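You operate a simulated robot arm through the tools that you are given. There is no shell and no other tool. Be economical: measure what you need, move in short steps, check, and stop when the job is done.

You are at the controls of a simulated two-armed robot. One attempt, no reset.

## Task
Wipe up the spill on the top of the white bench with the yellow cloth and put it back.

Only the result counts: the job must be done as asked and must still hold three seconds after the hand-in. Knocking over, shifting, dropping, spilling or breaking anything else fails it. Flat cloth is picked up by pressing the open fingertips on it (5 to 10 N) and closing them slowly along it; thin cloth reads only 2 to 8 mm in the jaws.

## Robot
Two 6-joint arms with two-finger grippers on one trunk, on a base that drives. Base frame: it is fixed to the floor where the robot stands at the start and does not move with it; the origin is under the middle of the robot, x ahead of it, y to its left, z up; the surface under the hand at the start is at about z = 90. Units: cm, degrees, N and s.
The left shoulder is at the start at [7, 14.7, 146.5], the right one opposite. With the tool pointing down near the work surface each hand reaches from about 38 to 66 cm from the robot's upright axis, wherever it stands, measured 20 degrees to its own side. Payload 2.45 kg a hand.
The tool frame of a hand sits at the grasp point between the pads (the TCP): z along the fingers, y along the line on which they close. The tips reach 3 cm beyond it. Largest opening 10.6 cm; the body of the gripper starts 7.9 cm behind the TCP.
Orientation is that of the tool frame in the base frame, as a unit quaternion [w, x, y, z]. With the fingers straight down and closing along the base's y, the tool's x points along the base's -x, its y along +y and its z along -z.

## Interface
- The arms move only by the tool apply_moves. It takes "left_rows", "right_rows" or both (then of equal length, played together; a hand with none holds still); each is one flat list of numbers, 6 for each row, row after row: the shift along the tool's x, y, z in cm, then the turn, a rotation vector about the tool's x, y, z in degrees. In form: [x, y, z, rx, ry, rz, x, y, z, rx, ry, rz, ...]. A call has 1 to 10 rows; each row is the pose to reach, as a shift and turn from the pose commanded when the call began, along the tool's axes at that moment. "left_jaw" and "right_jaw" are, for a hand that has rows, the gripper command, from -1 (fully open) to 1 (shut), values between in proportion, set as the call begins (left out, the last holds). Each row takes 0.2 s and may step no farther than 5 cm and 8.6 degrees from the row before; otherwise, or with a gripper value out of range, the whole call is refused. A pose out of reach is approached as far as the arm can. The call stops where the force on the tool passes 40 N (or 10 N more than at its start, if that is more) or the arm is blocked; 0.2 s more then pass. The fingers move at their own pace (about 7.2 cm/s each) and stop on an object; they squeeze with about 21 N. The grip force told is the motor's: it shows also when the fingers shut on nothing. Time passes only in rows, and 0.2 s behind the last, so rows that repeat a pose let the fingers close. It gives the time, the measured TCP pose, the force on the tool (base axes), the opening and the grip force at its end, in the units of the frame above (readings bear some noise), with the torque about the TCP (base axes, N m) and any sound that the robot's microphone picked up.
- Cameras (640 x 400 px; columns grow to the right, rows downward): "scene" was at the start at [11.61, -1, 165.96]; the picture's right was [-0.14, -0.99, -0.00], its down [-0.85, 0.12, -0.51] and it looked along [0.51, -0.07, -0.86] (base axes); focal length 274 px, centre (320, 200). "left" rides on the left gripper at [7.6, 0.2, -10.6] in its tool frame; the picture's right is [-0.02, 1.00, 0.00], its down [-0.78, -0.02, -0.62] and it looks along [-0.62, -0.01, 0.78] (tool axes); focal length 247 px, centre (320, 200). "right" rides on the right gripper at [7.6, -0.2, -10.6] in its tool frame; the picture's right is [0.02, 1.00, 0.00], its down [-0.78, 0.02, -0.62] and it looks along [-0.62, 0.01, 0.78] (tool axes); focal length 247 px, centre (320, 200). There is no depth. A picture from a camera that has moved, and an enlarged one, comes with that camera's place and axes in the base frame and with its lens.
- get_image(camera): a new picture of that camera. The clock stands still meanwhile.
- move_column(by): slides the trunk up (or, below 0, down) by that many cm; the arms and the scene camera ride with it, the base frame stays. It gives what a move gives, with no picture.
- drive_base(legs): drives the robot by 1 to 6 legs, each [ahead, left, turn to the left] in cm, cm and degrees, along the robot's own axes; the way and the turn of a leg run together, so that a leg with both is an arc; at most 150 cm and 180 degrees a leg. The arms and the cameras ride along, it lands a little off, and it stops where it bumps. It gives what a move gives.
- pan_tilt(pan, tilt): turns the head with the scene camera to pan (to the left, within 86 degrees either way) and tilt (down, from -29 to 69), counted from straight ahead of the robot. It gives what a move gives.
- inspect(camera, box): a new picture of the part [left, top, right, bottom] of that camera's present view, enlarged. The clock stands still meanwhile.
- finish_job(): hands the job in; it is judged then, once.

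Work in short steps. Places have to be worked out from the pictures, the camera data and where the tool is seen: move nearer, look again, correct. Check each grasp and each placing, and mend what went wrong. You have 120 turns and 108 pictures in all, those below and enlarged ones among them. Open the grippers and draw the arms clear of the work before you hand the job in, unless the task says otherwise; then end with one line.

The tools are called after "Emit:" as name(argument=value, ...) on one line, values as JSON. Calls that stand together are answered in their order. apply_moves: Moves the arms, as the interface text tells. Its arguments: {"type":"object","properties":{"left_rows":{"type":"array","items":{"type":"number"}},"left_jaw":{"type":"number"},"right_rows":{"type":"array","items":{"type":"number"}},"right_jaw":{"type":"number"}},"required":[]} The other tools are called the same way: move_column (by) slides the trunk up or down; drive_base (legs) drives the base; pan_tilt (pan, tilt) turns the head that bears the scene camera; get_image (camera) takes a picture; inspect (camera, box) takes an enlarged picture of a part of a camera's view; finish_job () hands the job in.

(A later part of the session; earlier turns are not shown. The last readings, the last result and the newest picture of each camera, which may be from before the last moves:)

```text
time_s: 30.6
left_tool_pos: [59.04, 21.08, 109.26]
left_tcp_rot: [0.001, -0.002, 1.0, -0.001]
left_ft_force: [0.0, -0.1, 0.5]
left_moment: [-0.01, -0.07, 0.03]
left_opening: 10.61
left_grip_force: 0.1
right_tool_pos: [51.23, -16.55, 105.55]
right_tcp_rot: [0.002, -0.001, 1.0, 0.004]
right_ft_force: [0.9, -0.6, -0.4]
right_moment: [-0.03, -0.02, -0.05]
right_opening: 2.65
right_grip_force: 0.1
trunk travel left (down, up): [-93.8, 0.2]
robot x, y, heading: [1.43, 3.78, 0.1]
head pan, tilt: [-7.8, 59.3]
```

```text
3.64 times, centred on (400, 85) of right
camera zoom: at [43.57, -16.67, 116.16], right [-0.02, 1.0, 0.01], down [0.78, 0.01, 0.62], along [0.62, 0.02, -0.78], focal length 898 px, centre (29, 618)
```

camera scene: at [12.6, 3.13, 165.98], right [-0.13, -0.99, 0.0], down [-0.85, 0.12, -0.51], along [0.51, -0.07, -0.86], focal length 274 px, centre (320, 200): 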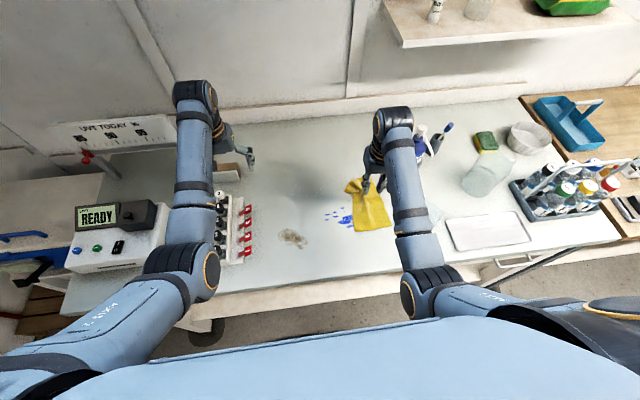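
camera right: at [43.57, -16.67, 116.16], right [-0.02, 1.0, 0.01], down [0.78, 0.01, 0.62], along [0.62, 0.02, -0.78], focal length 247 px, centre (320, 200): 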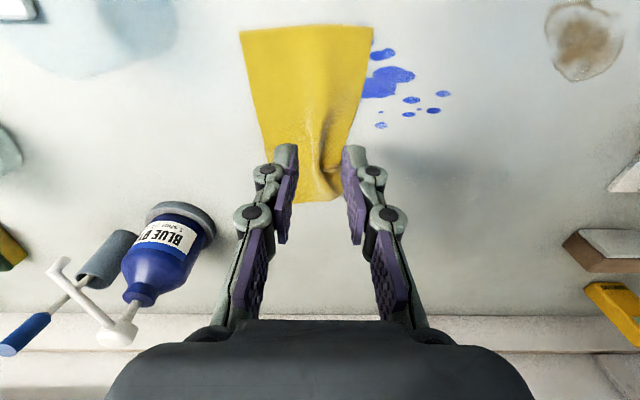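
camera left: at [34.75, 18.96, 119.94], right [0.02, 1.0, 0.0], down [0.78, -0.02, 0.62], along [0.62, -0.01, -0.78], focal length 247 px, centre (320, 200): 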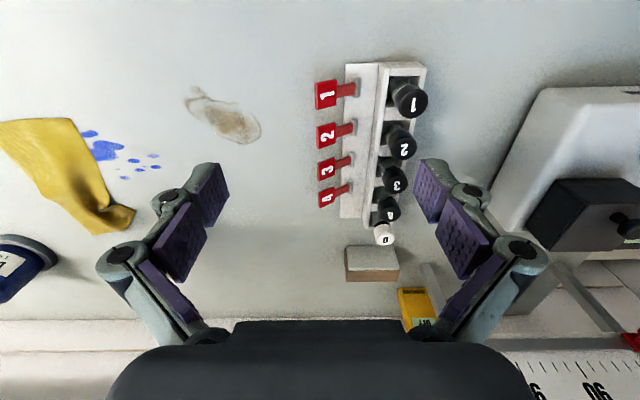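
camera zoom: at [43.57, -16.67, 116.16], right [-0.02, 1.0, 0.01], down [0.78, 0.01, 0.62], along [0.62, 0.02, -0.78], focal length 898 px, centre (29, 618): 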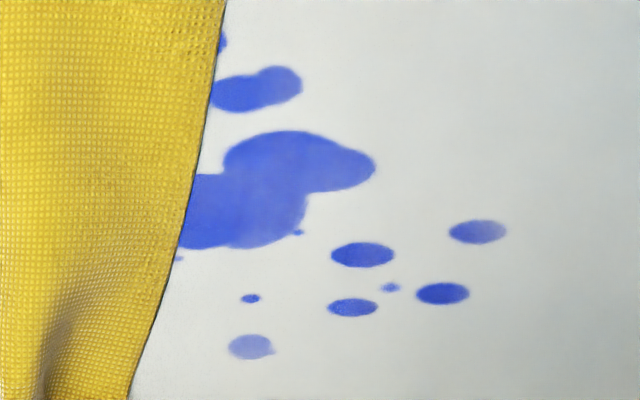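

The blue looks a bit paler but is mostly there, so repeated strokes at proper pressure are needed. I'll regrip the cloth around (50.5, −15.5): opening to 4.5 cm and descending.

Emit:
apply_moves(right_rows=[0.3, 0.5, -0.5, 0, 0, 0, 0.7, 1, 4, 0, 0, 0, 0.7, 1, 8, 0, 0, 0, 0.7, 1, 11.3, 0, 0, 0, 0.7, 1, 12.1, 0, 0, 0, 0.7, 1, 12.4, 0, 0, 0, 0.7, 1, 12.5, 0, 0, 0], right_jaw=0.15)

```text
time_s: 32.2
left_tool_pos: [58.99, 20.98, 109.33]
left_tcp_rot: [0.002, -0.001, 1.0, -0.001]
left_ft_force: [0.1, 0.1, -0.4]
left_moment: [0.03, 0.01, 0.01]
left_opening: 10.61
left_grip_force: 0.2
right_tool_pos: [50.44, -15.44, 92.97]
right_tcp_rot: [0.003, -0.001, 1.0, 0.002]
right_ft_force: [-0.9, -0.6, 14.1]
right_moment: [-0.24, 0.01, 0.0]
right_opening: 4.64
right_grip_force: 1.1
trunk travel left (down, up): [-93.8, 0.2]
robot x, y, heading: [1.15, 4.27, 0.3]
head pan, tilt: [-7.8, 59.3]
```

Contact at 14 N. Easing up half a millimetre and closing in stages.

Emit:
apply_moves(right_rows=[0, 0, -0.05, 0, 0, 0, 0, 0, -0.05, 0, 0, 0], right_jaw=0.4)

Emit:
apply_moves(right_rows=[0, 0, 0, 0, 0, 0, 0, 0, 0, 0, 0, 0], right_jaw=0.65)

Emit:
apply_moves(right_rows=[0, 0, 0, 0, 0, 0, 0, 0, 0, 0, 0, 0], right_jaw=0.85)

Emit:
apply_moves(right_rows=[0, 0, 0, 0, 0, 0, 0, 0, 0, 0, 0, 0], right_jaw=1)

Emit:
get_image(camera="right")

```text
time_s: 32.8
left_tool_pos: [59.23, 20.96, 109.19]
left_tcp_rot: [0.001, 0.0, 1.0, -0.002]
left_ft_force: [0.4, 0.2, -0.2]
left_moment: [-0.01, -0.01, -0.02]
left_opening: 10.6
left_grip_force: 0.1
right_tool_pos: [50.61, -15.29, 93.03]
right_tcp_rot: [0.002, -0.001, 1.0, 0.003]
right_ft_force: [2.8, -0.4, 15.9]
right_moment: [-0.15, -0.08, 0.0]
right_opening: 3.27
right_grip_force: 0.3
trunk travel left (down, up): [-93.8, 0.2]
robot x, y, heading: [1.01, 4.11, 0.0]
head pan, tilt: [-7.8, 59.3]
```

```text
time_s: 33.4
left_tool_pos: [59.09, 21.02, 109.18]
left_tcp_rot: [0.001, -0.001, 1.0, -0.001]
left_ft_force: [1.2, -0.9, -0.4]
left_moment: [-0.01, 0.0, 0.02]
left_opening: 10.61
left_grip_force: 0.1
right_tool_pos: [50.47, -15.32, 93.07]
right_tcp_rot: [0.001, -0.001, 1.0, 0.003]
right_ft_force: [0.3, -1.0, 18.4]
right_moment: [-0.01, 0.0, 0.02]
right_opening: 1.89
right_grip_force: 3.2
trunk travel left (down, up): [-93.8, 0.2]
robot x, y, heading: [1.18, 4.28, 0.1]
head pan, tilt: [-7.8, 59.3]
```

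```text
time_s: 34.0
left_tool_pos: [58.99, 20.98, 109.3]
left_tcp_rot: [0.002, -0.001, 1.0, -0.001]
left_ft_force: [-0.3, 0.1, -0.4]
left_moment: [0.02, -0.03, 0.0]
left_opening: 10.6
left_grip_force: 0.1
right_tool_pos: [50.38, -15.35, 93.07]
right_tcp_rot: [0.001, -0.001, 1.0, 0.002]
right_ft_force: [0.0, 0.1, 17.5]
right_moment: [0.0, 0.01, -0.01]
right_opening: 0.85
right_grip_force: 0.2
trunk travel left (down, up): [-93.8, 0.2]
robot x, y, heading: [1.37, 4.11, -0.0]
head pan, tilt: [-7.8, 59.3]
```

```text
time_s: 34.6
left_tool_pos: [59.03, 21.04, 109.07]
left_tcp_rot: [0.0, -0.001, 1.0, -0.001]
left_ft_force: [-0.7, -0.1, -0.6]
left_moment: [0.0, -0.02, -0.01]
left_opening: 10.59
left_grip_force: 0.1
right_tool_pos: [50.45, -15.2, 93.02]
right_tcp_rot: [0.001, 0.0, 1.0, 0.003]
right_ft_force: [-0.2, 2.9, 16.1]
right_moment: [0.03, 0.0, -0.02]
right_opening: 0.54
right_grip_force: 20.4
trunk travel left (down, up): [-93.8, 0.2]
robot x, y, heading: [1.15, 4.36, 0.1]
head pan, tilt: [-7.8, 59.3]
```

```text
78 pictures are left
camera right: at [42.83, -15.42, 103.7], right [-0.02, 1.0, 0.01], down [0.78, 0.02, 0.62], along [0.62, 0.02, -0.78], focal length 247 px, centre (320, 200)
```

right: 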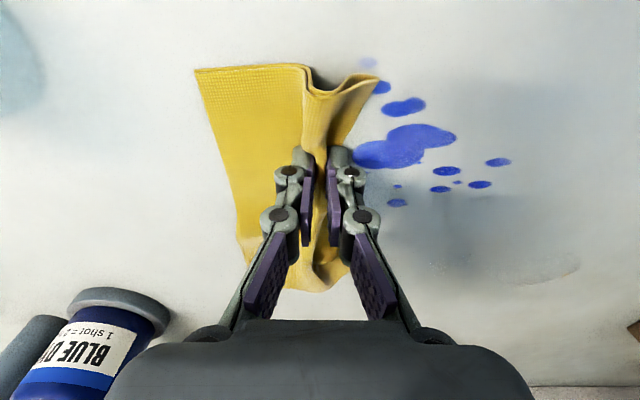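

Grip holds (5.4 mm). Stroking 10 cm left at this pressure, then back.

Emit:
apply_moves(right_rows=[0, 1.5, 0, 0, 0, 0, 0, 3, 0, 0, 0, 0, 0, 4.5, 0, 0, 0, 0, 0, 6, 0, 0, 0, 0, 0, 7.5, 0, 0, 0, 0, 0, 9, 0, 0, 0, 0, 0, 10.5, 0, 0, 0, 0])

Emit:
get_image(camera="right")

```text
time_s: 35.9
left_tool_pos: [58.95, 21.2, 109.33]
left_tcp_rot: [0.002, -0.001, 1.0, -0.001]
left_ft_force: [0.4, -0.4, -0.5]
left_moment: [0.02, 0.0, 0.0]
left_opening: 10.59
left_grip_force: 0.1
right_tool_pos: [50.47, -9.88, 93.06]
right_tcp_rot: [0.004, 0.005, 1.0, -0.015]
right_ft_force: [-3.6, 4.6, 27.1]
right_moment: [0.22, 0.15, 0.0]
right_opening: 0.51
right_grip_force: 21.3
trunk travel left (down, up): [-93.8, 0.2]
robot x, y, heading: [1.38, 4.53, 0.1]
head pan, tilt: [-7.8, 59.3]
stopped in row 6 (right hand): the force on the tool passed its limit at 46 N (the readings are from after the stop); the commanded pose is now the measured one
```

```text
77 pictures are left
camera right: at [42.83, -9.53, 103.63], right [-0.01, 1.0, -0.03], down [0.78, 0.03, 0.63], along [0.63, -0.02, -0.78], focal length 247 px, centre (320, 200)
```

right: 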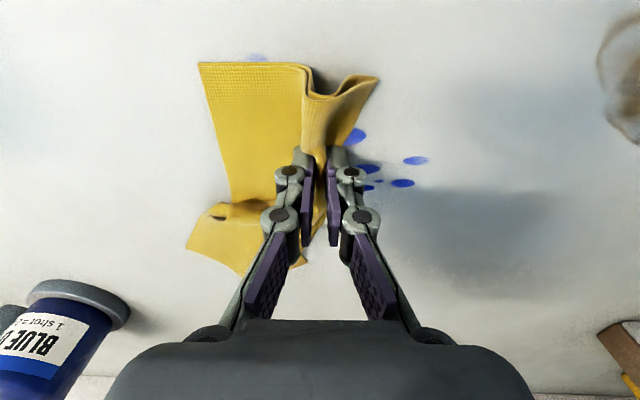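

Pressure climbed to 46 N and the move stopped. I'll ease up 1 mm, level the tool, and continue left.

Emit:
apply_moves(right_rows=[0, 0, -0.12, -1.7, 0.4, -0.5, 0, 1, -0.12, -1.7, 0.4, -0.5, 0, 2, -0.12, -1.7, 0.4, -0.5, 0, 3, -0.12, -1.7, 0.4, -0.5, 0, 4, -0.12, -1.7, 0.4, -0.5, 0, 5, -0.12, -1.7, 0.4, -0.5, 0, 6, -0.12, -1.7, 0.4, -0.5])

Emit:
get_image(camera="right")

```text
time_s: 36.6
left_tool_pos: [59.01, 21.11, 109.26]
left_tcp_rot: [0.001, -0.001, 1.0, 0.0]
left_ft_force: [0.8, 0.7, 0.0]
left_moment: [0.0, -0.02, -0.01]
left_opening: 10.61
left_grip_force: 0.0
right_tool_pos: [50.66, -9.41, 93.1]
right_tcp_rot: [0.002, 0.003, 1.0, -0.005]
right_ft_force: [-4.9, 2.0, 23.4]
right_moment: [0.1, 0.17, 0.01]
right_opening: 0.52
right_grip_force: 20.5
trunk travel left (down, up): [-93.8, 0.2]
robot x, y, heading: [1.62, 4.1, 0.1]
head pan, tilt: [-7.8, 59.3]
stopped in row 3 (right hand): the force on the tool passed its limit at 46 N (the readings are from after the stop); the commanded pose is now the measured one
```

```text
76 pictures are left
camera right: at [43.06, -9.37, 103.64], right [-0.02, 1.0, -0.01], down [0.78, 0.02, 0.63], along [0.63, 0.0, -0.78], focal length 247 px, centre (320, 200)
```

right: 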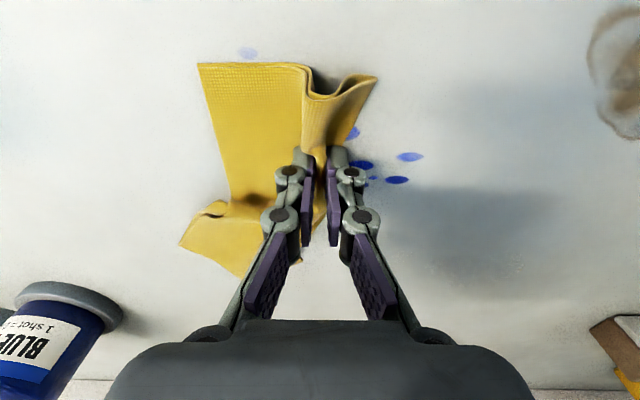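

Cloth is bunching beneath the tips, so more height is needed. Raising 3 mm first, reading the force.

Emit:
apply_moves(right_rows=[0, 0, -0.3, -0.8, 0.2, -0.2, 0, 0, -0.3, -0.8, 0.2, -0.2])

```text
time_s: 37.2
left_tool_pos: [59.11, 20.98, 109.06]
left_tcp_rot: [0.0, 0.0, 1.0, -0.002]
left_ft_force: [-0.9, 0.1, -0.2]
left_moment: [-0.03, -0.02, 0.04]
left_opening: 10.62
left_grip_force: 0.0
right_tool_pos: [50.5, -9.34, 93.12]
right_tcp_rot: [-0.001, 0.0, 1.0, 0.001]
right_ft_force: [0.0, 0.3, -0.1]
right_moment: [-0.02, -0.03, -0.01]
right_opening: 0.52
right_grip_force: 21.3
trunk travel left (down, up): [-93.8, 0.2]
robot x, y, heading: [1.7, 4.01, 0.2]
head pan, tilt: [-7.8, 59.3]
```

Zero force now. Stroke left with 1 mm of press.

Emit:
apply_moves(right_rows=[0, 1, 0.1, 0, 0, 0, 0, 2, 0.1, 0, 0, 0, 0, 3, 0.1, 0, 0, 0, 0, 4, 0.1, 0, 0, 0, 0, 5, 0.1, 0, 0, 0, 0, 6, 0.1, 0, 0, 0])

Emit:
get_image(camera="right")

```text
time_s: 37.8
left_tool_pos: [59.12, 21.12, 109.2]
left_tcp_rot: [0.002, -0.003, 1.0, -0.001]
left_ft_force: [0.0, 0.1, -0.1]
left_moment: [0.04, 0.01, 0.03]
left_opening: 10.59
left_grip_force: 0.1
right_tool_pos: [50.74, -9.7, 93.08]
right_tcp_rot: [0.004, 0.006, 1.0, -0.012]
right_ft_force: [-4.6, 0.2, 36.9]
right_moment: [-0.04, 0.13, 0.01]
right_opening: 0.32
right_grip_force: 23.1
trunk travel left (down, up): [-93.8, 0.2]
robot x, y, heading: [0.95, 4.31, 0.0]
head pan, tilt: [-7.8, 59.3]
stopped in row 2 (right hand): the force on the tool passed its limit at 46 N (the readings are from after the stop); the commanded pose is now the measured one
```

```text
75 pictures are left
camera right: at [43.08, -9.48, 103.61], right [-0.01, 1.0, -0.02], down [0.78, 0.02, 0.63], along [0.63, -0.01, -0.78], focal length 247 px, centre (320, 200)
```

right: 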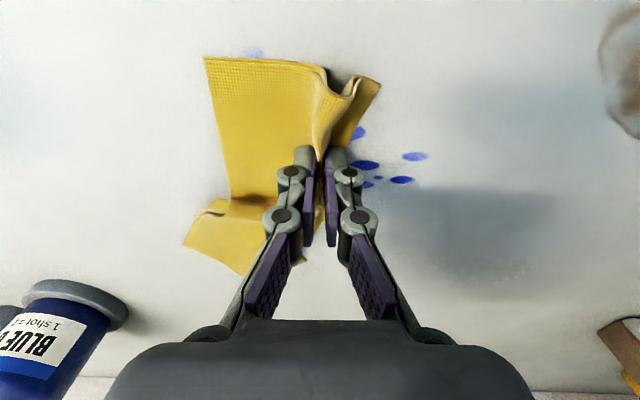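

The tool had tilted, so its "y" pointed slightly down, driving it into the bench. I'll lift 5 mm, level it, then check before stroking.

Emit:
apply_moves(right_rows=[0, 0.1, -0.5, -1.4, 0.46, -0.7, 0, 0.1, -0.5, -1.4, 0.46, -0.7])

Emit:
get_image(camera="right")

```text
time_s: 38.4
left_tool_pos: [59.3, 21.06, 109.14]
left_tcp_rot: [0.001, -0.002, 1.0, -0.001]
left_ft_force: [0.8, -1.1, -0.7]
left_moment: [0.0, 0.03, 0.01]
left_opening: 10.58
left_grip_force: 0.0
right_tool_pos: [50.73, -9.39, 93.04]
right_tcp_rot: [-0.003, -0.002, 1.0, 0.002]
right_ft_force: [0.1, -2.2, 0.7]
right_moment: [0.09, 0.02, -0.03]
right_opening: 0.34
right_grip_force: 24.3
trunk travel left (down, up): [-93.8, 0.2]
robot x, y, heading: [1.33, 4.08, -0.0]
head pan, tilt: [-7.8, 59.3]
```

```text
74 pictures are left
camera right: at [43.22, -9.62, 103.86], right [-0.02, 1.0, 0.0], down [0.79, 0.02, 0.62], along [0.62, 0.02, -0.79], focal length 247 px, centre (320, 200)
```

right: 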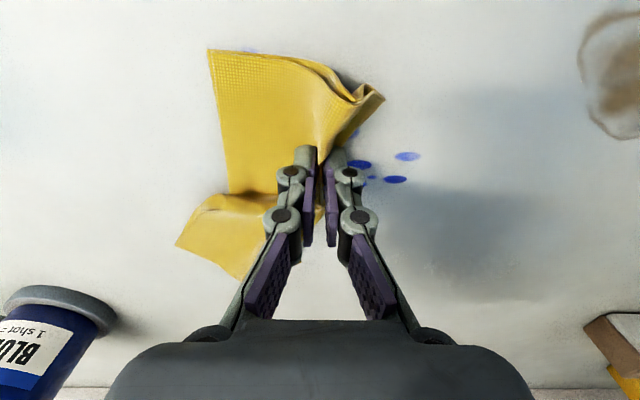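

Level and barely touching now. Stroking left again with a slight press.

Emit:
apply_moves(right_rows=[0, 1, 0.05, 0, 0, 0, 0, 2, 0.05, 0, 0, 0, 0, 3, 0.05, 0, 0, 0, 0, 4, 0.05, 0, 0, 0, 0, 5, 0.05, 0, 0, 0, 0, 6, 0.05, 0, 0, 0])

Emit:
get_image(camera="right")

```text
time_s: 39.1
left_tool_pos: [59.08, 21.13, 109.34]
left_tcp_rot: [0.001, -0.002, 1.0, -0.001]
left_ft_force: [0.4, 0.2, 0.5]
left_moment: [0.0, 0.01, 0.01]
left_opening: 10.6
left_grip_force: 0.1
right_tool_pos: [50.73, -9.86, 92.92]
right_tcp_rot: [0.001, 0.005, 1.0, -0.017]
right_ft_force: [-1.9, 3.3, 34.2]
right_moment: [0.42, 0.19, -0.04]
right_opening: 0.49
right_grip_force: 22.9
trunk travel left (down, up): [-93.8, 0.2]
robot x, y, heading: [1.42, 4.08, 0.1]
head pan, tilt: [-7.8, 59.3]
stopped in row 3 (right hand): the force on the tool passed its limit at 48 N (the readings are from after the stop); the commanded pose is now the measured one
```

```text
73 pictures are left
camera right: at [43.08, -9.53, 103.66], right [-0.01, 1.0, -0.03], down [0.78, 0.03, 0.62], along [0.62, -0.02, -0.78], focal length 247 px, centre (320, 200)
```

right: 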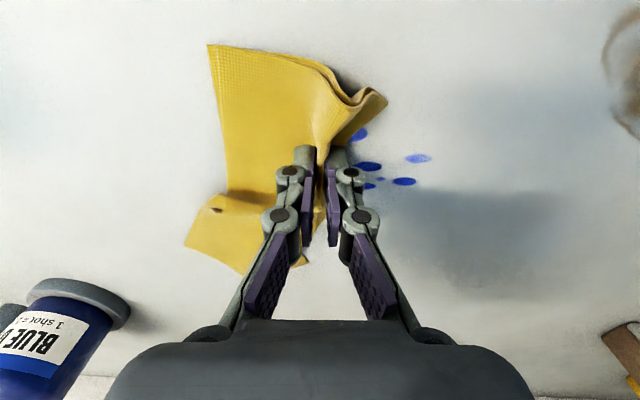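

The tips jam on the bunched cloth each time. I'll lift the cloth 5 cm, leveling the tool, and see how it hangs; then lay it on the spill as a pad and stroke with light pressure.

Emit:
apply_moves(right_rows=[0, 0.2, -1, -2, 0.1, -0.6, 0, 0.2, -3, -2, 0.1, -0.6, 0, 0.2, -5, -2, 0.1, -0.6, 0, 0.2, -5, -2, 0.1, -0.6])

Emit:
get_image(camera="right")

Emit:
inspect(camera="scene", box=[260, 120, 460, 250])

```text
time_s: 40.1
left_tool_pos: [59.43, 21.01, 109.14]
left_tcp_rot: [0.0, -0.002, 1.0, -0.001]
left_ft_force: [0.8, -0.9, -0.1]
left_moment: [0.03, -0.01, 0.03]
left_opening: 10.58
left_grip_force: 0.1
right_tool_pos: [50.84, -10.43, 97.86]
right_tcp_rot: [-0.003, 0.002, 1.0, -0.005]
right_ft_force: [-0.3, -0.4, 0.1]
right_moment: [0.03, 0.0, 0.0]
right_opening: 0.43
right_grip_force: 19.6
trunk travel left (down, up): [-93.8, 0.2]
robot x, y, heading: [1.06, 4.43, 0.0]
head pan, tilt: [-7.8, 59.3]
```

```text
72 pictures are left
camera right: at [43.42, -10.41, 108.46], right [-0.02, 1.0, -0.01], down [0.79, 0.02, 0.62], along [0.62, 0.0, -0.79], focal length 247 px, centre (320, 200)
```

right: 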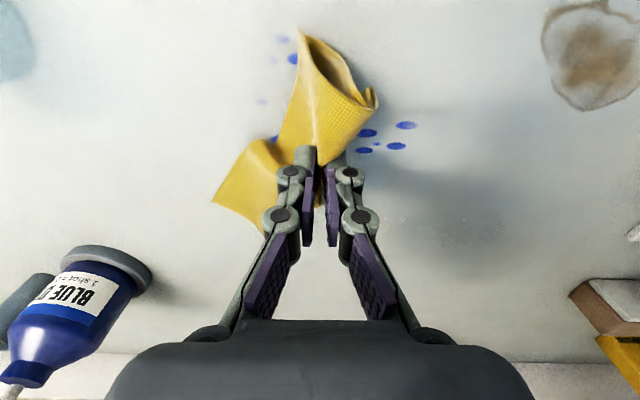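

```text
3.08 times, centred on (360, 185) of scene
camera zoom: at [13.08, 3.15, 165.95], right [-0.13, -0.99, 0.0], down [-0.85, 0.11, -0.51], along [0.51, -0.07, -0.86], focal length 842 px, centre (197, 246)
```

zoom: 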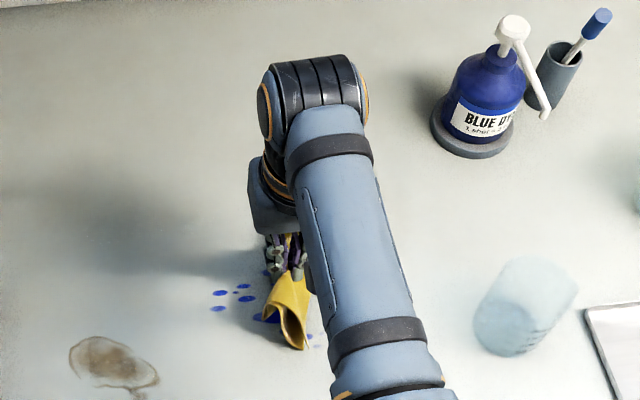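

The cloth hangs below the tips as a small pad. I'll move left to y≈−3, lower to a light touch, then stroke right across the spill.

Emit:
apply_moves(right_rows=[0, 3, 0, -0.6, 0, 0, 0, 6, 0, -0.6, 0, 0, 0, 7.5, 0, -0.6, 0, 0, 0, 7.5, 2, -0.6, 0, 0, 0, 7.5, 3.5, -0.6, 0, 0, 0, 7.5, 4.2, -0.6, 0, 0, 0, 7.5, 4.6, -0.6, 0, 0])

Emit:
get_image(camera="right")

```text
time_s: 40.8
left_tool_pos: [59.41, 20.95, 109.06]
left_tcp_rot: [0.001, -0.001, 1.0, -0.001]
left_ft_force: [-0.6, -0.3, 0.5]
left_moment: [-0.04, -0.01, 0.0]
left_opening: 10.61
left_grip_force: 0.1
right_tool_pos: [50.54, -12.86, 95.45]
right_tcp_rot: [-0.011, 0.022, 0.997, -0.072]
right_ft_force: [-0.1, 0.2, -0.4]
right_moment: [0.02, 0.06, 0.01]
right_opening: 0.45
right_grip_force: 25.9
trunk travel left (down, up): [-93.8, 0.2]
robot x, y, heading: [1.32, 4.1, 0.4]
head pan, tilt: [-7.8, 59.3]
stopped in row 3 (right hand): the arm was blocked; the commanded pose is now the measured one
```

```text
70 pictures are left
camera right: at [43.25, -11.13, 106.22], right [0.02, 0.99, -0.14], down [0.8, 0.07, 0.6], along [0.6, -0.13, -0.79], focal length 247 px, centre (320, 200)
```

right: 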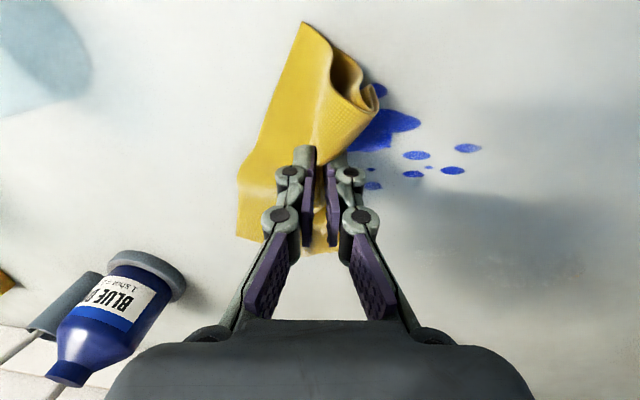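

The arm is being blocked by its own body when reaching inboard with the elbow tucked, which also explains the earlier jamming. I'll level the hand a bit further out and up, then move the base left and slightly back so the spill lies to the right arm's own side.

Emit:
apply_moves(right_rows=[0, -1, -1, -4, -0.6, -1.2, 0, -2, -2, -8.3, -1.3, -2.5, 0, -2, -3, -8.3, -1.3, -2.5])

Emit:
drive_base(legs=[[-4, 9, 0]])

Emit:
get_image(camera="scene")

Emit:
get_image(camera="right")

```text
time_s: 41.6
left_tool_pos: [59.28, 21.13, 109.14]
left_tcp_rot: [0.0, -0.002, 1.0, -0.001]
left_ft_force: [0.3, -0.2, 0.4]
left_moment: [0.0, 0.0, 0.03]
left_opening: 10.61
left_grip_force: 0.0
right_tool_pos: [50.54, -14.2, 98.92]
right_tcp_rot: [-0.001, -0.001, 1.0, 0.001]
right_ft_force: [0.9, 1.2, 1.2]
right_moment: [-0.31, 0.03, 0.02]
right_opening: 0.24
right_grip_force: 17.6
trunk travel left (down, up): [-93.8, 0.2]
robot x, y, heading: [1.21, 3.93, 0.0]
head pan, tilt: [-7.8, 59.3]
```

```text
time_s: 42.7
left_tool_pos: [55.4, 29.39, 109.08]
left_tcp_rot: [0.0, 0.0, 1.0, 0.001]
left_ft_force: [0.9, -0.2, 0.0]
left_moment: [-0.01, 0.02, -0.01]
left_opening: 10.6
left_grip_force: 0.2
right_tool_pos: [46.58, -6.04, 98.75]
right_tcp_rot: [-0.002, 0.001, 1.0, 0.003]
right_ft_force: [0.5, -0.9, -2.2]
right_moment: [0.0, 0.04, 0.03]
right_opening: 0.49
right_grip_force: 23.7
trunk travel left (down, up): [-93.8, 0.2]
robot x, y, heading: [-2.55, 12.56, 0.0]
head pan, tilt: [-7.8, 59.3]
```

```text
69 pictures are left
camera scene: at [9.12, 11.48, 165.93], right [-0.14, -0.99, 0.0], down [-0.85, 0.12, -0.51], along [0.5, -0.07, -0.86], focal length 274 px, centre (320, 200)
```

scene: 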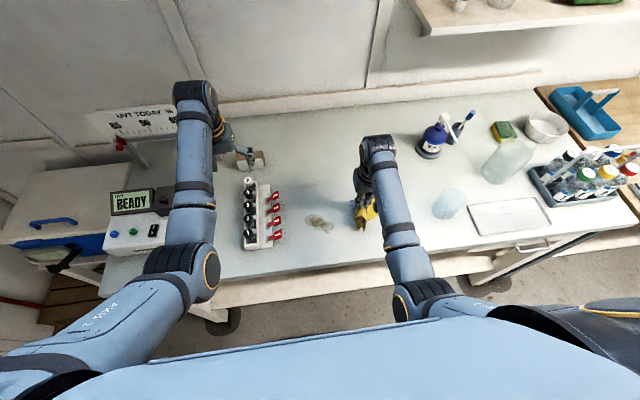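

```text
68 pictures are left
camera right: at [39.06, -6.14, 109.38], right [-0.02, 1.0, 0.0], down [0.78, 0.01, 0.62], along [0.62, 0.02, -0.78], focal length 247 px, centre (320, 200)
```

right: 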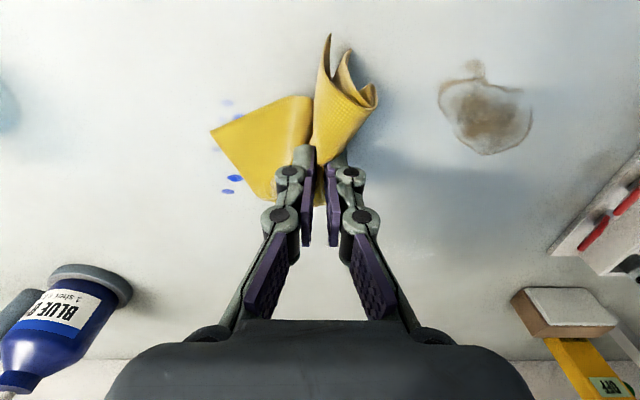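

The cloth is held as a bunch, hand at (46.6, −6, 98.8). I'll go forward to x≈50, y≈−4 and lower to touch.

Emit:
apply_moves(right_rows=[-2, 1, 0, 0, 0, 0, -3.5, 2, 1, 0, 0, 0, -3.5, 2, 3.5, 0, 0, 0, -3.5, 2, 4.6, 0, 0, 0, -3.5, 2, 5.2, 0, 0, 0, -3.5, 2, 5.2, 0, 0, 0])

```text
time_s: 44.1
left_tool_pos: [55.2, 29.75, 109.15]
left_tcp_rot: [0.002, 0.001, 1.0, -0.002]
left_ft_force: [0.4, 0.7, 0.2]
left_moment: [-0.01, 0.0, -0.02]
left_opening: 10.6
left_grip_force: 0.1
right_tool_pos: [49.72, -3.64, 93.7]
right_tcp_rot: [0.001, 0.001, 1.0, 0.001]
right_ft_force: [0.3, 0.8, 0.3]
right_moment: [0.04, -0.01, -0.01]
right_opening: 0.36
right_grip_force: 19.0
trunk travel left (down, up): [-93.8, 0.2]
robot x, y, heading: [-3.0, 12.89, -0.2]
head pan, tilt: [-7.8, 59.3]
```

Not touching yet. Lowering another 7 mm in small steps.

Emit:
apply_moves(right_rows=[0, 0, 0.3, 0, 0, 0, 0, 0, 0.5, 0, 0, 0, 0, 0, 0.65, 0, 0, 0, 0, 0, 0.65, 0, 0, 0])

```text
time_s: 45.1
left_tool_pos: [55.15, 29.74, 109.25]
left_tcp_rot: [0.001, -0.001, 1.0, -0.001]
left_ft_force: [0.3, 0.6, 0.8]
left_moment: [0.02, 0.01, -0.03]
left_opening: 10.62
left_grip_force: 0.1
right_tool_pos: [49.97, -3.74, 93.15]
right_tcp_rot: [0.002, 0.001, 1.0, 0.0]
right_ft_force: [1.4, -1.2, 13.8]
right_moment: [0.01, 0.14, 0.02]
right_opening: 0.32
right_grip_force: 17.6
trunk travel left (down, up): [-93.8, 0.2]
robot x, y, heading: [-2.86, 13.12, -0.2]
head pan, tilt: [-7.8, 59.3]
```

Contact at 14 N. Stroking right across the spill to y≈−15.

Emit:
apply_moves(right_rows=[0, -1.5, 0, 0, 0, 0, 0, -3, 0, 0, 0, 0, 0, -4.5, 0, 0, 0, 0, 0, -6, 0, 0, 0, 0, 0, -7.5, 0, 0, 0, 0, 0, -9, 0, 0, 0, 0, 0, -10.5, 0, 0, 0, 0, 0, -12, 0, 0, 0, 0])

Emit:
get_image(camera="right")

```text
time_s: 46.9
left_tool_pos: [54.96, 29.84, 109.29]
left_tcp_rot: [0.001, 0.0, 1.0, -0.001]
left_ft_force: [-0.1, 0.3, 0.3]
left_moment: [0.02, -0.01, -0.04]
left_opening: 10.59
left_grip_force: 0.1
right_tool_pos: [49.72, -15.63, 92.98]
right_tcp_rot: [0.002, 0.0, 1.0, 0.0]
right_ft_force: [-0.2, 4.5, 21.9]
right_moment: [0.11, 0.18, -0.07]
right_opening: 0.31
right_grip_force: 21.0
trunk travel left (down, up): [-93.8, 0.2]
robot x, y, heading: [-2.84, 12.8, 0.0]
head pan, tilt: [-7.8, 59.3]
```

```text
67 pictures are left
camera right: at [42.13, -15.85, 103.81], right [-0.02, 1.0, 0.0], down [0.78, 0.02, 0.62], along [0.62, 0.01, -0.78], focal length 247 px, centre (320, 200)
```

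right: 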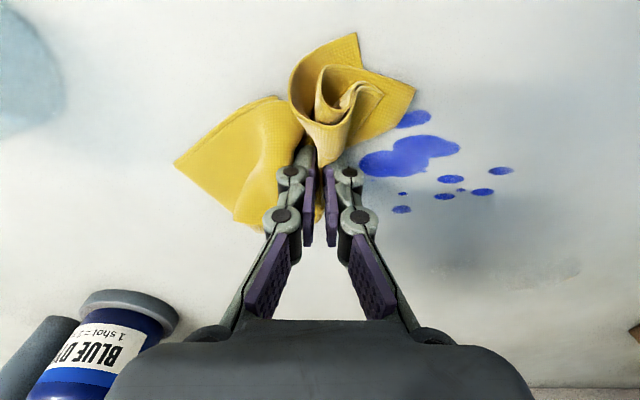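

The hand moved freely this time. Zooming in on the spill to see what this stroke changed.

Emit:
inspect(camera="right", box=[330, 80, 530, 230])

```text
2.67 times, centred on (430, 155) of right
camera zoom: at [42.13, -15.85, 103.81], right [-0.02, 1.0, 0.0], down [0.78, 0.02, 0.62], along [0.62, 0.01, -0.78], focal length 659 px, centre (27, 320)
```

zoom: 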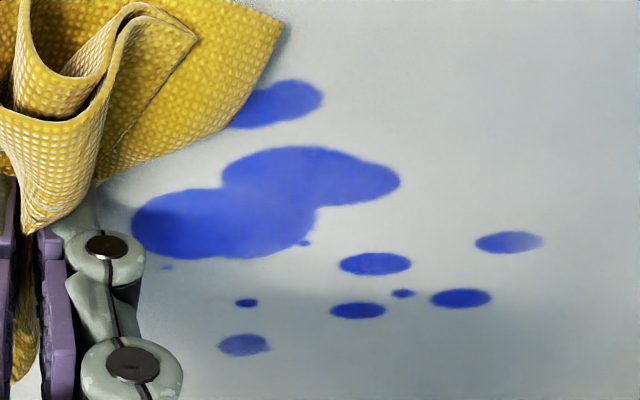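

Nothing has come off the blue so far. I'll try a gentler, slower stroke back to the left with about 7 N, in case the pressure kept the cloth out of contact.

Emit:
apply_moves(right_rows=[0, 0, -0.25, 0, 0, 0, 0, 0, -0.25, 0, 0, 0])

```text
time_s: 47.5
left_tool_pos: [55.21, 29.69, 109.05]
left_tcp_rot: [0.0, 0.0, 1.0, -0.001]
left_ft_force: [0.3, 0.3, 0.6]
left_moment: [0.01, 0.01, 0.03]
left_opening: 10.61
left_grip_force: 0.1
right_tool_pos: [49.72, -15.7, 93.27]
right_tcp_rot: [0.0, 0.0, 1.0, 0.0]
right_ft_force: [0.1, 1.8, 10.2]
right_moment: [0.06, 0.1, 0.0]
right_opening: 0.34
right_grip_force: 20.4
trunk travel left (down, up): [-93.8, 0.2]
robot x, y, heading: [-2.68, 12.95, -0.1]
head pan, tilt: [-7.8, 59.3]
```

10 N at z=93.3, so cloth is under the tips. Slow stroke left.

Emit:
apply_moves(right_rows=[0, 1, 0, 0, 0, 0, 0, 2, 0, 0, 0, 0, 0, 3, 0, 0, 0, 0, 0, 4, 0, 0, 0, 0, 0, 5, 0, 0, 0, 0, 0, 6, 0, 0, 0, 0, 0, 7, 0, 0, 0, 0, 0, 8, 0, 0, 0, 0, 0, 9, 0, 0, 0, 0, 0, 10, 0, 0, 0, 0])

Emit:
get_image(camera="right")

```text
time_s: 49.7
left_tool_pos: [55.17, 29.7, 109.2]
left_tcp_rot: [0.001, 0.0, 1.0, -0.001]
left_ft_force: [-1.0, 0.3, 0.1]
left_moment: [0.02, 0.02, -0.01]
left_opening: 10.58
left_grip_force: 0.1
right_tool_pos: [49.92, -5.75, 93.41]
right_tcp_rot: [0.0, 0.001, 1.0, 0.0]
right_ft_force: [-0.5, -0.3, -0.9]
right_moment: [-0.01, 0.01, -0.02]
right_opening: 0.51
right_grip_force: 20.7
trunk travel left (down, up): [-93.8, 0.2]
robot x, y, heading: [-2.87, 12.86, -0.1]
head pan, tilt: [-7.8, 59.3]
```

```text
65 pictures are left
camera right: at [42.34, -5.79, 104.08], right [-0.02, 1.0, 0.0], down [0.78, 0.02, 0.62], along [0.62, 0.01, -0.78], focal length 247 px, centre (320, 200)
```

right: 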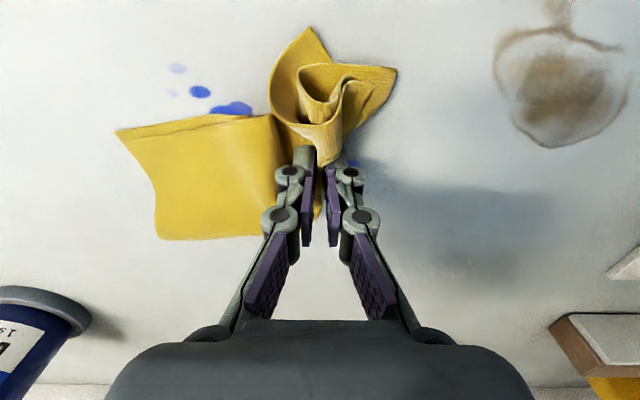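

Now stroking back right with 1.5 mm more press, then I'll look again.

Emit:
apply_moves(right_rows=[0, 0, 0.15, 0, 0, 0, 0, -1.2, 0.18, 0, 0, 0, 0, -2.4, 0.18, 0, 0, 0, 0, -3.6, 0.18, 0, 0, 0, 0, -4.8, 0.18, 0, 0, 0, 0, -6, 0.18, 0, 0, 0, 0, -7.2, 0.18, 0, 0, 0, 0, -8.4, 0.18, 0, 0, 0, 0, -9.6, 0.18, 0, 0, 0, 0, -10.8, 0.18, 0, 0, 0])

Emit:
get_image(camera="right")

```text
time_s: 51.9
left_tool_pos: [55.13, 29.69, 109.12]
left_tcp_rot: [0.001, 0.0, 1.0, 0.0]
left_ft_force: [0.3, 0.1, 0.3]
left_moment: [-0.02, 0.07, -0.01]
left_opening: 10.59
left_grip_force: 0.0
right_tool_pos: [49.9, -16.7, 93.21]
right_tcp_rot: [0.001, 0.0, 1.0, 0.0]
right_ft_force: [-0.5, -0.2, 8.4]
right_moment: [0.01, 0.03, 0.01]
right_opening: 0.28
right_grip_force: 17.7
trunk travel left (down, up): [-93.8, 0.2]
robot x, y, heading: [-2.95, 12.95, 0.1]
head pan, tilt: [-7.8, 59.3]
```

```text
64 pictures are left
camera right: at [42.32, -16.7, 103.84], right [-0.02, 1.0, 0.0], down [0.78, 0.02, 0.62], along [0.62, 0.01, -0.78], focal length 247 px, centre (320, 200)
```

right: 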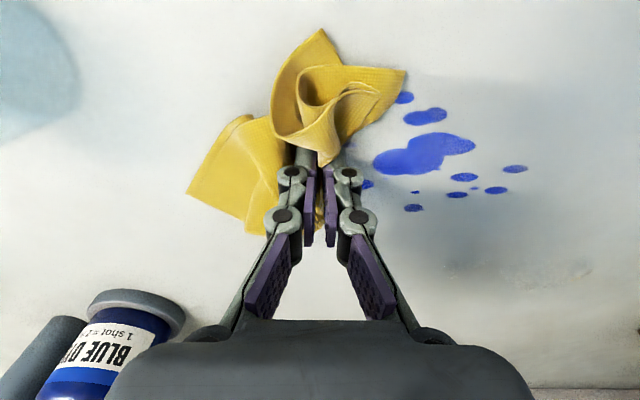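

The blue still hasn't changed at all after pressed strokes, so it may be a dried dye stain and the brown puddle the actual spill. I'll lift and carry the cloth over to the brown mark, shifting the base back and left for reach.

Emit:
apply_moves(right_rows=[0, 0, -2, 0, 0, 0, 0, 0, -5, 0, 0, 0, 0, 0, -6, 0, 0, 0])

Emit:
drive_base(legs=[[-6, 3, 0]])

Emit:
apply_moves(right_rows=[-0.5, 3, 0, 0, 0, 0, -1, 6, 0, 0, 0, 0, -1.5, 9, 0, 0, 0, 0, -2, 12, 0, 0, 0, 0, -2.5, 15, 0, 0, 0, 0])

Emit:
get_image(camera="right")

Emit:
get_image(camera="scene")

```text
time_s: 52.7
left_tool_pos: [55.27, 29.62, 109.1]
left_tcp_rot: [0.001, 0.001, 1.0, -0.001]
left_ft_force: [-0.2, 0.1, 0.0]
left_moment: [0.02, -0.01, -0.02]
left_opening: 10.61
left_grip_force: 0.0
right_tool_pos: [49.98, -16.52, 99.17]
right_tcp_rot: [-0.001, 0.002, 1.0, 0.001]
right_ft_force: [-0.4, -0.1, 1.8]
right_moment: [0.02, 0.0, -0.01]
right_opening: 0.32
right_grip_force: 23.4
trunk travel left (down, up): [-93.8, 0.2]
robot x, y, heading: [-2.57, 13.35, -0.0]
head pan, tilt: [-7.8, 59.3]
```

```text
time_s: 53.7
left_tool_pos: [49.99, 32.38, 108.72]
left_tcp_rot: [-0.002, 0.0, 1.0, 0.0]
left_ft_force: [-0.2, 0.0, -0.4]
left_moment: [0.06, 0.05, -0.02]
left_opening: 10.58
left_grip_force: 0.1
right_tool_pos: [44.64, -13.55, 98.61]
right_tcp_rot: [-0.003, 0.001, 1.0, 0.001]
right_ft_force: [0.4, -0.3, 0.9]
right_moment: [0.03, 0.01, 0.0]
right_opening: 0.21
right_grip_force: 17.5
trunk travel left (down, up): [-93.8, 0.2]
robot x, y, heading: [-8.79, 15.96, 0.0]
head pan, tilt: [-7.8, 59.3]
```

```text
time_s: 54.9
left_tool_pos: [49.45, 32.84, 109.1]
left_tcp_rot: [-0.001, 0.0, 1.0, -0.001]
left_ft_force: [0.2, 0.3, 0.0]
left_moment: [0.02, 0.0, -0.01]
left_opening: 10.6
left_grip_force: 0.1
right_tool_pos: [46.69, 1.67, 98.9]
right_tcp_rot: [-0.001, 0.001, 1.0, 0.0]
right_ft_force: [0.6, 0.5, 0.1]
right_moment: [0.0, 0.0, 0.04]
right_opening: 0.5
right_grip_force: 19.4
trunk travel left (down, up): [-93.8, 0.2]
robot x, y, heading: [-8.96, 16.06, -0.1]
head pan, tilt: [-7.8, 59.3]
```

```text
63 pictures are left
camera right: at [39.19, 1.49, 109.56], right [-0.02, 1.0, 0.0], down [0.78, 0.02, 0.62], along [0.62, 0.01, -0.78], focal length 247 px, centre (320, 200)
```

right: 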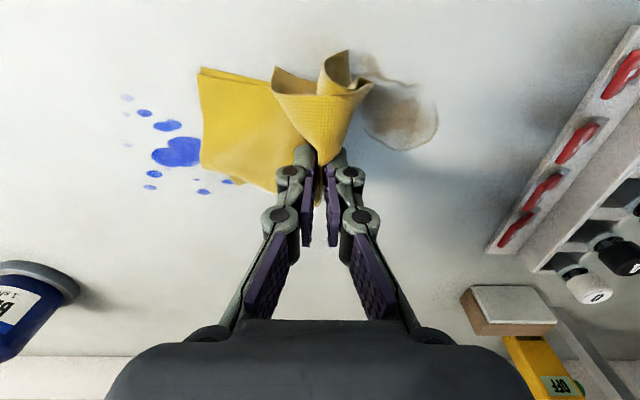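

```text
62 pictures are left
camera scene: at [3.15, 15.03, 165.94], right [-0.14, -0.99, 0.0], down [-0.85, 0.12, -0.51], along [0.5, -0.07, -0.86], focal length 274 px, centre (320, 200)
```

scene: 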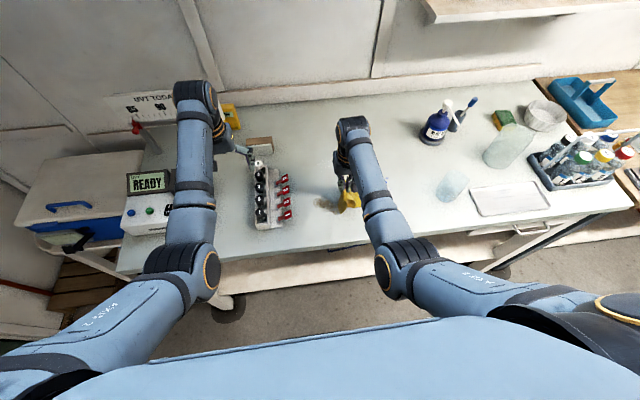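

The brown mark is centred about (46, 7.5). Lowering at y≈3.5 to touch.

Emit:
apply_moves(right_rows=[0.5, 1.8, 2, 0, 0, 0, 0.5, 1.8, 4.5, 0, 0, 0, 0.5, 1.8, 5.3, 0, 0, 0, 0.5, 1.8, 5.6, 0, 0, 0, 0.5, 1.8, 5.8, 0, 0, 0])

```text
time_s: 56.1
left_tool_pos: [49.3, 32.74, 109.13]
left_tcp_rot: [0.002, -0.001, 1.0, -0.001]
left_ft_force: [-0.1, -1.0, 0.0]
left_moment: [0.02, 0.02, -0.03]
left_opening: 10.58
left_grip_force: 0.0
right_tool_pos: [46.23, 3.53, 93.26]
right_tcp_rot: [0.001, 0.0, 1.0, 0.001]
right_ft_force: [-0.1, -0.9, 4.0]
right_moment: [-0.01, 0.04, -0.01]
right_opening: 0.36
right_grip_force: 18.7
trunk travel left (down, up): [-93.8, 0.2]
robot x, y, heading: [-8.66, 15.9, -0.2]
head pan, tilt: [-7.8, 59.3]
```

Light contact (4 N). Adding a little press and stroking left 7 cm and back.

Emit:
apply_moves(right_rows=[0, 1.2, 0.1, 0, 0, 0, 0, 2.4, 0.1, 0, 0, 0, 0, 3.6, 0.1, 0, 0, 0, 0, 4.8, 0.1, 0, 0, 0, 0, 6, 0.1, 0, 0, 0, 0, 7, 0.1, 0, 0, 0])

Emit:
apply_moves(right_rows=[0, -1.2, 0, 0, 0, 0, 0, -2.4, 0, 0, 0, 0, 0, -3.6, 0, 0, 0, 0, 0, -4.8, 0, 0, 0, 0, 0, -6, 0, 0, 0, 0, 0, -7.2, 0, 0, 0, 0, 0, -8.4, 0, 0, 0, 0, 0, -9.6, 0, 0, 0, 0])

Emit:
get_image(camera="right")

```text
time_s: 57.5
left_tool_pos: [48.9, 32.71, 109.3]
left_tcp_rot: [0.002, 0.0, 1.0, 0.0]
left_ft_force: [-0.6, 0.0, -0.4]
left_moment: [-0.03, -0.03, -0.01]
left_opening: 10.61
left_grip_force: 0.0
right_tool_pos: [46.19, 9.27, 93.24]
right_tcp_rot: [0.003, 0.005, 1.0, -0.007]
right_ft_force: [1.1, -4.8, 23.5]
right_moment: [-0.21, 0.05, 0.01]
right_opening: 0.41
right_grip_force: 23.1
trunk travel left (down, up): [-93.8, 0.2]
robot x, y, heading: [-8.47, 16.19, -0.1]
head pan, tilt: [-7.8, 59.3]
```

```text
time_s: 59.3
left_tool_pos: [49.14, 32.59, 109.17]
left_tcp_rot: [0.001, 0.001, 1.0, -0.001]
left_ft_force: [1.0, -0.2, 0.7]
left_moment: [0.01, -0.02, -0.01]
left_opening: 10.63
left_grip_force: 0.1
right_tool_pos: [46.2, 0.77, 93.34]
right_tcp_rot: [-0.001, 0.001, 1.0, 0.001]
right_ft_force: [0.1, 1.4, 7.0]
right_moment: [0.01, 0.03, 0.0]
right_opening: 0.29
right_grip_force: 22.0
trunk travel left (down, up): [-93.8, 0.2]
robot x, y, heading: [-8.65, 16.1, -0.2]
head pan, tilt: [-7.8, 59.3]
```

```text
61 pictures are left
camera right: at [38.66, 0.63, 104.02], right [-0.02, 1.0, 0.0], down [0.78, 0.02, 0.62], along [0.62, 0.01, -0.78], focal length 247 px, centre (320, 200)
```

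right: 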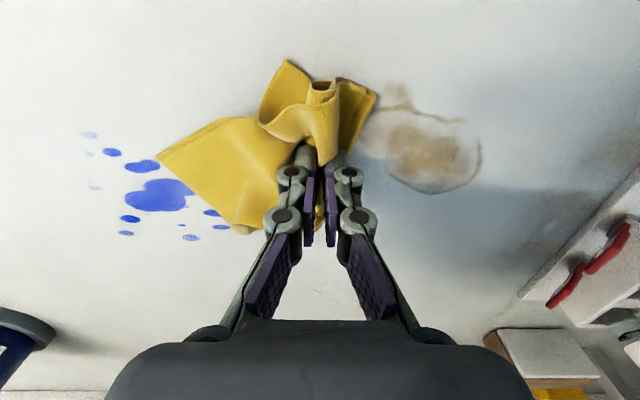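

I'll zoom on both marks to compare with before.

Emit:
inspect(camera="right", box=[360, 70, 500, 210])

Emit:
inspect(camera="right", box=[60, 110, 240, 250])

```text
2.86 times, centred on (430, 140) of right
camera zoom: at [38.66, 0.63, 104.02], right [-0.02, 1.0, 0.0], down [0.78, 0.02, 0.62], along [0.62, 0.01, -0.78], focal length 706 px, centre (6, 371)
```

zoom: 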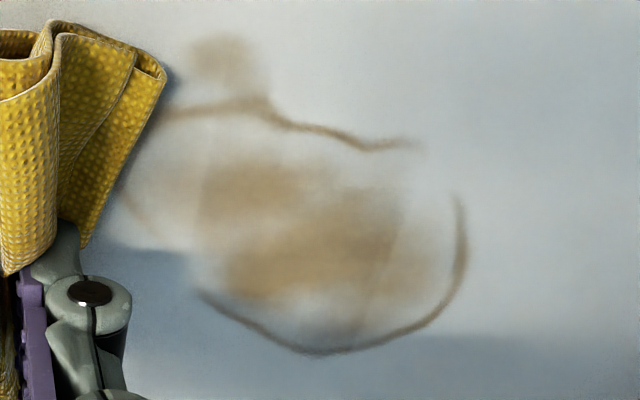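

```text
2.86 times, centred on (150, 180) of right
camera zoom: at [38.66, 0.63, 104.02], right [-0.02, 1.0, 0.0], down [0.78, 0.02, 0.62], along [0.62, 0.01, -0.78], focal length 706 px, centre (806, 257)
```

zoom: 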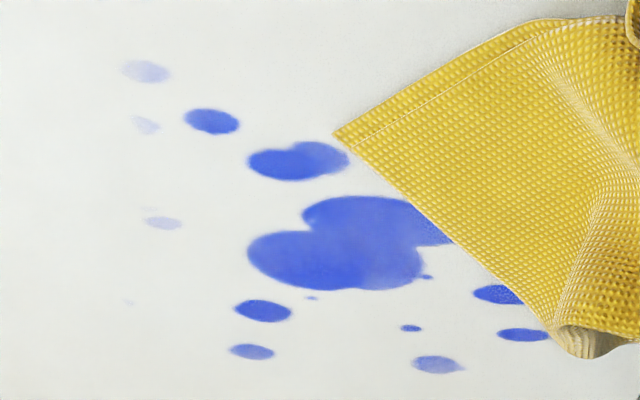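

Both marks look unchanged where I stroked with the pinched cloth; yet the drops at y≈−15…−17, where my *open* fingertips pressed cloth and slid, are nearly gone. So the way to wipe is pressing the spread cloth from above. I'll lift, drive the base back, and lay the cloth over the blue spill with its tail trailing across it.

Emit:
apply_moves(right_rows=[0, 0, -2, 0, 0, 0, 0, -2, -5, 0, 0, 0, 0, -6, -6, 0, 0, 0, 0, -10, -6, 0, 0, 0])

Emit:
drive_base(legs=[[6, -3, 0]])

Emit:
get_image(camera="right")

```text
time_s: 60.3
left_tool_pos: [49.36, 32.69, 109.15]
left_tcp_rot: [0.0, -0.001, 1.0, 0.0]
left_ft_force: [0.1, 1.1, 0.1]
left_moment: [0.02, 0.03, 0.01]
left_opening: 10.6
left_grip_force: 0.0
right_tool_pos: [46.35, -9.53, 98.97]
right_tcp_rot: [0.0, -0.001, 1.0, 0.001]
right_ft_force: [-0.1, -0.3, 1.1]
right_moment: [0.01, 0.01, 0.03]
right_opening: 0.42
right_grip_force: 19.2
trunk travel left (down, up): [-93.8, 0.2]
robot x, y, heading: [-8.93, 15.95, -0.1]
head pan, tilt: [-7.8, 59.3]
```

```text
time_s: 61.3
left_tool_pos: [54.51, 30.03, 109.42]
left_tcp_rot: [0.003, 0.0, 1.0, -0.003]
left_ft_force: [-0.8, 0.0, 0.4]
left_moment: [-0.03, -0.07, -0.02]
left_opening: 10.61
left_grip_force: 0.0
right_tool_pos: [51.45, -12.1, 99.47]
right_tcp_rot: [0.003, 0.0, 1.0, -0.001]
right_ft_force: [0.0, 0.5, 0.8]
right_moment: [-0.04, -0.07, -0.02]
right_opening: 0.43
right_grip_force: 19.0
trunk travel left (down, up): [-93.8, 0.2]
robot x, y, heading: [-2.62, 12.51, 0.2]
head pan, tilt: [-7.8, 59.3]
```

```text
58 pictures are left
camera right: at [43.88, -12.16, 110.12], right [-0.02, 1.0, 0.0], down [0.78, 0.02, 0.63], along [0.63, 0.01, -0.78], focal length 247 px, centre (320, 200)
```

right: 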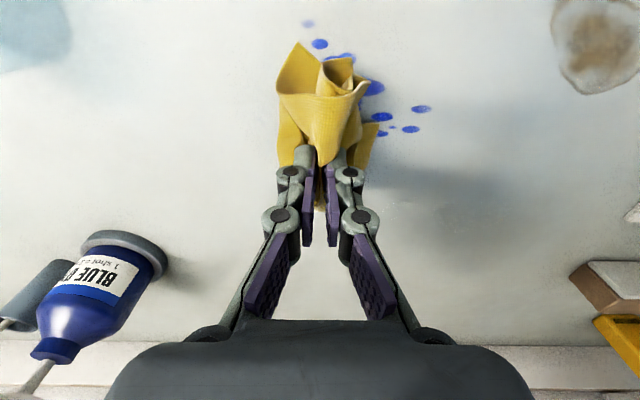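

The bunch hangs below the hand. Lowering to 1 cm above touch at y≈−14.5, then dragging left to y≈−5 so the tail trails over the spill.

Emit:
apply_moves(right_rows=[0, -2.5, 1, 0, 0, 0, 0, -2.5, 4, 0, 0, 0, 0, -2.5, 5.5, 0, 0, 0, 0, 0, 5.6, 0, 0, 0, 0, 1.5, 5.6, 0, 0, 0, 0, 3, 5.6, 0, 0, 0, 0, 4.5, 5.6, 0, 0, 0, 0, 6, 5.6, 0, 0, 0, 0, 7.5, 5.6, 0, 0, 0])

Emit:
get_image(camera="right")

```text
time_s: 63.3
left_tool_pos: [55.05, 29.78, 109.2]
left_tcp_rot: [0.001, -0.001, 1.0, 0.0]
left_ft_force: [0.0, 0.4, -0.1]
left_moment: [0.02, -0.01, -0.01]
left_opening: 10.59
left_grip_force: 0.1
right_tool_pos: [52.05, -4.79, 93.47]
right_tcp_rot: [0.001, 0.0, 1.0, 0.001]
right_ft_force: [0.1, 0.4, 12.9]
right_moment: [0.21, 0.08, 0.0]
right_opening: 0.48
right_grip_force: 19.3
trunk travel left (down, up): [-93.8, 0.2]
robot x, y, heading: [-2.77, 13.08, 0.0]
head pan, tilt: [-7.8, 59.3]
```

```text
57 pictures are left
camera right: at [44.34, -4.87, 104.23], right [-0.02, 1.0, 0.0], down [0.78, 0.02, 0.62], along [0.62, 0.01, -0.78], focal length 247 px, centre (320, 200)
```

right: 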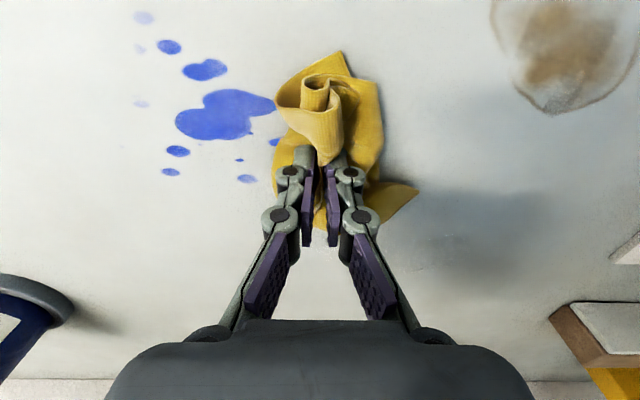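

The blob looks paler now. Zooming in.

Emit:
inspect(camera="right", box=[120, 0, 320, 200])

```text
2.00 times, centred on (220, 100) of right
camera zoom: at [44.34, -4.87, 104.23], right [-0.02, 1.0, 0.0], down [0.78, 0.02, 0.62], along [0.62, 0.01, -0.78], focal length 494 px, centre (520, 400)
```

zoom: 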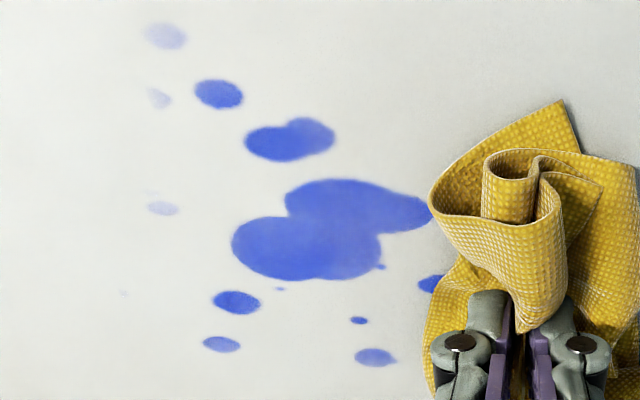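

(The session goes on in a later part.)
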